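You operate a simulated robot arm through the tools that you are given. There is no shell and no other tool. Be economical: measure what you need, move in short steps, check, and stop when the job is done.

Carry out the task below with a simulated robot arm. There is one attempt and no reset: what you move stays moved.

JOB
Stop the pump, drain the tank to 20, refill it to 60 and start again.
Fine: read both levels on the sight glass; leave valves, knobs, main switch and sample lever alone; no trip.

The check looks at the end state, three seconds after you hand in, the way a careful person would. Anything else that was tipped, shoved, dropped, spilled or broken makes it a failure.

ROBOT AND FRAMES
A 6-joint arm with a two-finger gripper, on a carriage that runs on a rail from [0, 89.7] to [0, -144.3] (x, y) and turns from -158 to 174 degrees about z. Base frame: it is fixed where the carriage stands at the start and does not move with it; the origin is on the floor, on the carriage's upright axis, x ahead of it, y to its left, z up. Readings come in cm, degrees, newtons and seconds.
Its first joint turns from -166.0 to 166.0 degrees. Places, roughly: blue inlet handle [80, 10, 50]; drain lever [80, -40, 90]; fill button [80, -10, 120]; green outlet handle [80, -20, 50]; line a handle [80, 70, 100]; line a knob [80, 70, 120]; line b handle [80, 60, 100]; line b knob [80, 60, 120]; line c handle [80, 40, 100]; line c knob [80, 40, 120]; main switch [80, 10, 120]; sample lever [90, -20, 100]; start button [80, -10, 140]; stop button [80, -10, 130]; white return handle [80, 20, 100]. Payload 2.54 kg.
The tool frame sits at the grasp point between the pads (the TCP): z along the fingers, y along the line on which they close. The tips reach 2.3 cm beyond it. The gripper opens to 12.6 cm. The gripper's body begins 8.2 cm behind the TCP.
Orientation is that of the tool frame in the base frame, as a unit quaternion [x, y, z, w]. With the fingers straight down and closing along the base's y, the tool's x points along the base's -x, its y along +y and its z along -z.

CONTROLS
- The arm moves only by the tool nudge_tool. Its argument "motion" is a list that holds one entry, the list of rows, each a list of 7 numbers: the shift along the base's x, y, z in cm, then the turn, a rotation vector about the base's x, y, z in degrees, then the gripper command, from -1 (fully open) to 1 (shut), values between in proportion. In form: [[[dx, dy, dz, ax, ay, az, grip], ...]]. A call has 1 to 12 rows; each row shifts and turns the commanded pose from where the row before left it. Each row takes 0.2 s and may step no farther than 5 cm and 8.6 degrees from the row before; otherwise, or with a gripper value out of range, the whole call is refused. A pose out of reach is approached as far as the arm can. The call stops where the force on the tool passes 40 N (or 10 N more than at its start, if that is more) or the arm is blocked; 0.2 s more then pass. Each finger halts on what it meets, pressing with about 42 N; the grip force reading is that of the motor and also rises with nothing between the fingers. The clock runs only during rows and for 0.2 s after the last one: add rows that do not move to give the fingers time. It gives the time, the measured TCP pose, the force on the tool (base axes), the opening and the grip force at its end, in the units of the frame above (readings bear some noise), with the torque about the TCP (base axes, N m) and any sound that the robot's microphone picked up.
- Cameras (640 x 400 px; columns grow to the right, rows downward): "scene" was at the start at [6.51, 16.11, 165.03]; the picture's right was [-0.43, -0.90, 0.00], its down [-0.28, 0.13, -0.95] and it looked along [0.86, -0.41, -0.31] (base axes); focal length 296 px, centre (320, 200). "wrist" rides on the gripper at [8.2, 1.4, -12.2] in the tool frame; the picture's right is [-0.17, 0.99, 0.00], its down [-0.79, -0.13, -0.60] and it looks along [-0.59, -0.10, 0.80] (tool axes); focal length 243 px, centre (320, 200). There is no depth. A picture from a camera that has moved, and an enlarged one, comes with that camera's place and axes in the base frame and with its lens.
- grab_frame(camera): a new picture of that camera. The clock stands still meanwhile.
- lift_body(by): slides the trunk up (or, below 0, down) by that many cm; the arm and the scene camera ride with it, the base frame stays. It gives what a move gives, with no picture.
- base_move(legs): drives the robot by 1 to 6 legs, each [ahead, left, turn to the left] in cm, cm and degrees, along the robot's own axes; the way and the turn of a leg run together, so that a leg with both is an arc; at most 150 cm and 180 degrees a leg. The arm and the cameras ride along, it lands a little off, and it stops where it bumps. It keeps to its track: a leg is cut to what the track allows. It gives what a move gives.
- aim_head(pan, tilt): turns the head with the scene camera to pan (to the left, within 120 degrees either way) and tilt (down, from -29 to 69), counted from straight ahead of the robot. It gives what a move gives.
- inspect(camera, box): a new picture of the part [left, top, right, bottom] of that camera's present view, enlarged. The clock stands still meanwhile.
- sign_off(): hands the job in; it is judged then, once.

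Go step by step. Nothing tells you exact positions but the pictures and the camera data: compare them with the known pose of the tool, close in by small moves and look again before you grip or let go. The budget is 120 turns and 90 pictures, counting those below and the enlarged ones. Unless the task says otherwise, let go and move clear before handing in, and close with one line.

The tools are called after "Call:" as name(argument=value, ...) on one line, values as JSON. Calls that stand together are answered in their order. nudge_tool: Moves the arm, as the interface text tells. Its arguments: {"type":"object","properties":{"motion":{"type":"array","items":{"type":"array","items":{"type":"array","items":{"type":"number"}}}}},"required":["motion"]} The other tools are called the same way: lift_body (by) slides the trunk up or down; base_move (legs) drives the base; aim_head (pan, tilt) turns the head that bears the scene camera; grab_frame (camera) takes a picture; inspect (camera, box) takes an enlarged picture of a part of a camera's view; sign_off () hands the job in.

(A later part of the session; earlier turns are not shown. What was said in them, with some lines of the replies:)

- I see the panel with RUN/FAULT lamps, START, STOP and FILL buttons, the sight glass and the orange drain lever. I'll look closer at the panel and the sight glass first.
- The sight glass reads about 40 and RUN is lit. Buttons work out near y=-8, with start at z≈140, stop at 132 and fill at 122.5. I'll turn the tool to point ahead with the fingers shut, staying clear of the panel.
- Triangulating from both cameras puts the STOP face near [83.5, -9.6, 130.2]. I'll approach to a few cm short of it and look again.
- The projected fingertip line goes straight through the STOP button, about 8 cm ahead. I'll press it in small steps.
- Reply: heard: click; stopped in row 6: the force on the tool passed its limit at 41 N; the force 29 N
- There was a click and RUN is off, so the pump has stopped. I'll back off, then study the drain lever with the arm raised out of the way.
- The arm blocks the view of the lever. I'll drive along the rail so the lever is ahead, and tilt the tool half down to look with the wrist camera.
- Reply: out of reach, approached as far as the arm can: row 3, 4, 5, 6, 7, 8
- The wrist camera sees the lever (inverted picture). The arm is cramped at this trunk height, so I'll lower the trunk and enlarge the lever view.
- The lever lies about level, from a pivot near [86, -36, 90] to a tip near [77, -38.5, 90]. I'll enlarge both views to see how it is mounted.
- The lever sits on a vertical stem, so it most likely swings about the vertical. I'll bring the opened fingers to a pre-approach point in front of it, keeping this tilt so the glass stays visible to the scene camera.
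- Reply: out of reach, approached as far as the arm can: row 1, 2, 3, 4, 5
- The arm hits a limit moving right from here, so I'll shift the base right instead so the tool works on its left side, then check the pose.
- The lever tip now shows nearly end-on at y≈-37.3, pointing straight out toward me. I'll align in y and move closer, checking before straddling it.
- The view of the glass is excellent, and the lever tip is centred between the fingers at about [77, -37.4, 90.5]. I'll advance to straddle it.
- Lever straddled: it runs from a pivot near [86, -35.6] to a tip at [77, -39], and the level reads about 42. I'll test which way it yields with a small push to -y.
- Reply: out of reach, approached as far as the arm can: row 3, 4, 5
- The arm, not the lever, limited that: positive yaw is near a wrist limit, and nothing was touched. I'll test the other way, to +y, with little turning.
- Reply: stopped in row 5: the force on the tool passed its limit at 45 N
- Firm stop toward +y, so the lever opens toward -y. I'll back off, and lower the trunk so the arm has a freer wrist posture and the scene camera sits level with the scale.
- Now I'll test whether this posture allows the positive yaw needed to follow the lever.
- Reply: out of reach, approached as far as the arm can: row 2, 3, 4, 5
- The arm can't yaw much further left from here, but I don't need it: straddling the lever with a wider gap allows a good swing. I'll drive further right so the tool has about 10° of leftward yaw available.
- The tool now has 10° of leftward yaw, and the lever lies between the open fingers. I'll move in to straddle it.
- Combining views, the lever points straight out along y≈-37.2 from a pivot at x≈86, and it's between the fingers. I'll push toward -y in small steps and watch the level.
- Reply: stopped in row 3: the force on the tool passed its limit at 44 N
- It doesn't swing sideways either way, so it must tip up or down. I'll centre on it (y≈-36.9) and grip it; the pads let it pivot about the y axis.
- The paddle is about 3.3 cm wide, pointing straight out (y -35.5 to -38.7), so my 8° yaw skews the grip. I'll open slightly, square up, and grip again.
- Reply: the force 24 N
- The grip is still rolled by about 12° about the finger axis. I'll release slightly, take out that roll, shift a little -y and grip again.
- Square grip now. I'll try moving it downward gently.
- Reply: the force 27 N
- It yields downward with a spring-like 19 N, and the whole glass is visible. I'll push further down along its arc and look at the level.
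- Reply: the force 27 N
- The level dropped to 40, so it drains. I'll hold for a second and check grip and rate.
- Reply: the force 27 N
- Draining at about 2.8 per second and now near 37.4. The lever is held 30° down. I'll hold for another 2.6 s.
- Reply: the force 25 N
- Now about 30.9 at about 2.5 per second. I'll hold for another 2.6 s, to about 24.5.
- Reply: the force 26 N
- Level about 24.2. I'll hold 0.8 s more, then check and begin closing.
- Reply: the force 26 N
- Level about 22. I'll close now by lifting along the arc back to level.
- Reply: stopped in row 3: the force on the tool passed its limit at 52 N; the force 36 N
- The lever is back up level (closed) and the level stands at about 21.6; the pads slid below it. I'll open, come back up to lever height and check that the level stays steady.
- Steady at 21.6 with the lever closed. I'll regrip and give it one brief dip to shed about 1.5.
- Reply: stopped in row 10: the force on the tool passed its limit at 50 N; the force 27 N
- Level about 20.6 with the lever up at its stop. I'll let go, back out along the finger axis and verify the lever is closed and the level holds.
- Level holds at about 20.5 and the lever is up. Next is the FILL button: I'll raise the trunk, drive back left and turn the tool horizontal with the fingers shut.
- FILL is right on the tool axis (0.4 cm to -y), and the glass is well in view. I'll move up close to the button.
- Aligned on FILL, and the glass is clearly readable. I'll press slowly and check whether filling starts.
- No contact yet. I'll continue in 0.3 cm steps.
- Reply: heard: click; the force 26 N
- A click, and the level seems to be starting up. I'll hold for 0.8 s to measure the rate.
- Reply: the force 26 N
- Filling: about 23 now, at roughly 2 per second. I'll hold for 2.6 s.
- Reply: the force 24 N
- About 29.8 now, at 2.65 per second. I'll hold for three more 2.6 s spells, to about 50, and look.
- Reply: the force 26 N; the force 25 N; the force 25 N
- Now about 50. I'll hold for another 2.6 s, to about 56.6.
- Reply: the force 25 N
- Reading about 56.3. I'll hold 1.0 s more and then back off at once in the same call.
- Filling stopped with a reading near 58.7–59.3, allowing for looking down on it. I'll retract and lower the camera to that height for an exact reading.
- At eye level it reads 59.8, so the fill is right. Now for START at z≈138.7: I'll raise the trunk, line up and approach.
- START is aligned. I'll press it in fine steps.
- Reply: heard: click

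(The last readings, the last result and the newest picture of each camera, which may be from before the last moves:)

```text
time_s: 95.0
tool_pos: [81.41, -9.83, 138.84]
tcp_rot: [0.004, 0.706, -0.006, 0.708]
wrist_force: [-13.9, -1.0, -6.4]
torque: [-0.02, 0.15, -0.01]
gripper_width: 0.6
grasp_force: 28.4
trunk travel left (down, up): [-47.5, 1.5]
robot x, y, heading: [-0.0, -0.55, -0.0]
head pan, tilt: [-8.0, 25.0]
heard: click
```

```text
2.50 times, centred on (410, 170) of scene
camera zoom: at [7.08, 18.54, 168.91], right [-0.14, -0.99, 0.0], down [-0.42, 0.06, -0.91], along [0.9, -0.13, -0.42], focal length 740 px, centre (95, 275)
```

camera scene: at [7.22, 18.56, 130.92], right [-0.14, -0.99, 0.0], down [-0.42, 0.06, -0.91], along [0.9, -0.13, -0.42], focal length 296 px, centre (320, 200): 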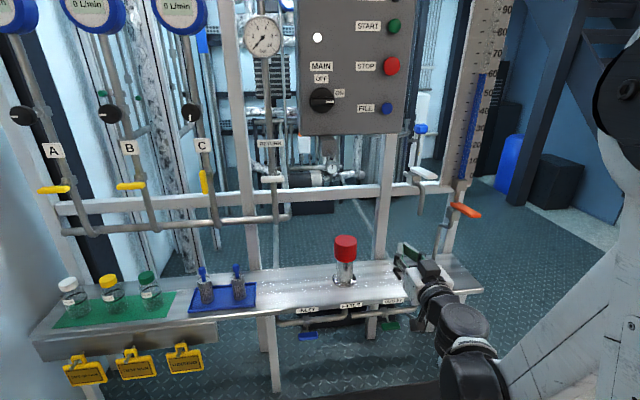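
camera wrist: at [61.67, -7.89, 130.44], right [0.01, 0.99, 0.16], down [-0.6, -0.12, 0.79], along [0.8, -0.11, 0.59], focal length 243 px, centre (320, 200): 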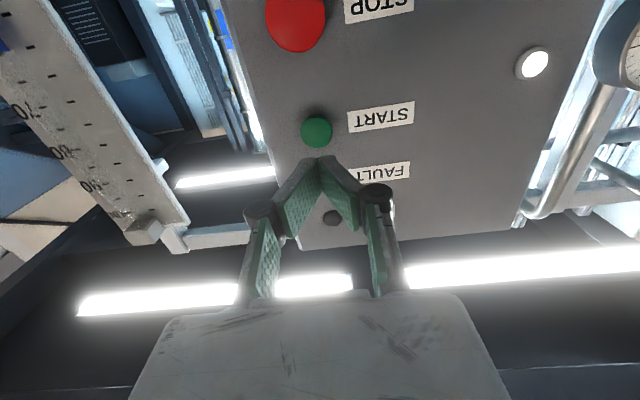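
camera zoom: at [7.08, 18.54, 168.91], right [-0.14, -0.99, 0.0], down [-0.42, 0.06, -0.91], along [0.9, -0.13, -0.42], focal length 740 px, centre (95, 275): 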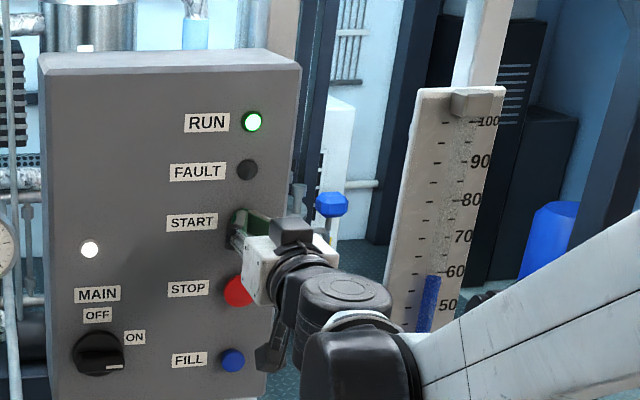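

RUN is lit after the click and FAULT is dark. I'll back straight off and take a last look.

Call:
nudge_tool(motion=[[[-3, 0, 0, 0, 0, 0, 1], [-4, 0, 0, 0, 0, 0, 1], [-4, 0, 0, 0, 0, 0, 1], [-4, 0, 0, 0, 0, 0, 1], [-4, 0, 0, 0, 0, 0, 1], [0, 0, 0, 0, 0, 0, 1], [0, 0, 0, 0, 0, 0, 1], [0, 0, 0, 0, 0, 0, 1]]])

Call:
grab_frame(camera="scene")

Call:
inspect(camera="scene", box=[300, 90, 520, 290])

```text
time_s: 96.8
tool_pos: [62.43, -9.72, 138.62]
tcp_rot: [0.004, 0.707, -0.005, 0.707]
wrist_force: [-0.6, -0.3, 0.9]
torque: [-0.01, 0.02, -0.01]
gripper_width: 0.02
grasp_force: 28.0
trunk travel left (down, up): [-47.5, 1.5]
robot x, y, heading: [-0.11, -0.15, -0.2]
head pan, tilt: [-8.0, 25.0]
```

```text
20 pictures are left
camera scene: at [7.15, 18.56, 168.91], right [-0.14, -0.99, 0.0], down [-0.42, 0.06, -0.91], along [0.9, -0.13, -0.42], focal length 296 px, centre (320, 200)
```

scene: 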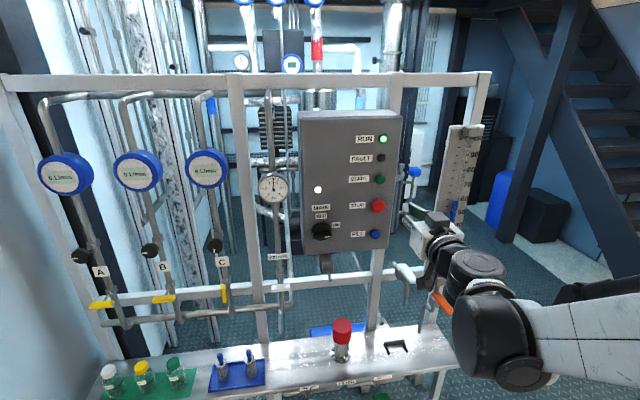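

```text
2.00 times, centred on (410, 190) of scene
camera zoom: at [7.15, 18.56, 168.91], right [-0.14, -0.99, 0.0], down [-0.42, 0.06, -0.91], along [0.9, -0.13, -0.42], focal length 592 px, centre (140, 220)
```

zoom: 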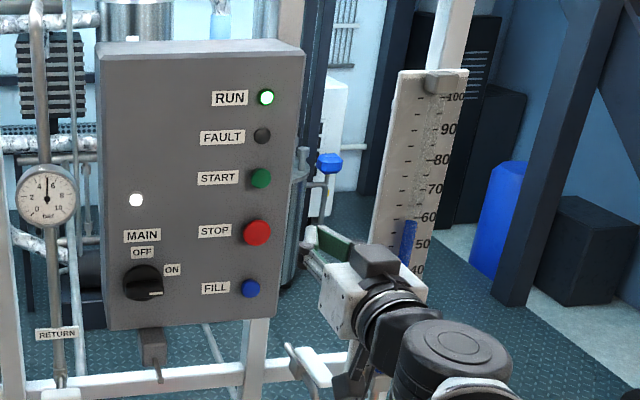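

The pump is running, FAULT is dark, pressure is back and the level is about 60. The arm is clear, so I'm handing in.

Call:
sign_off()

```text
The job is handed in.
```

I stopped the pump, drained the tank to about 20.5–21, refilled it to 59.8 on the sight glass and restarted the pump: RUN is lit, FAULT is dark, and I didn't touch the valves, knobs, main switch or sample lever.
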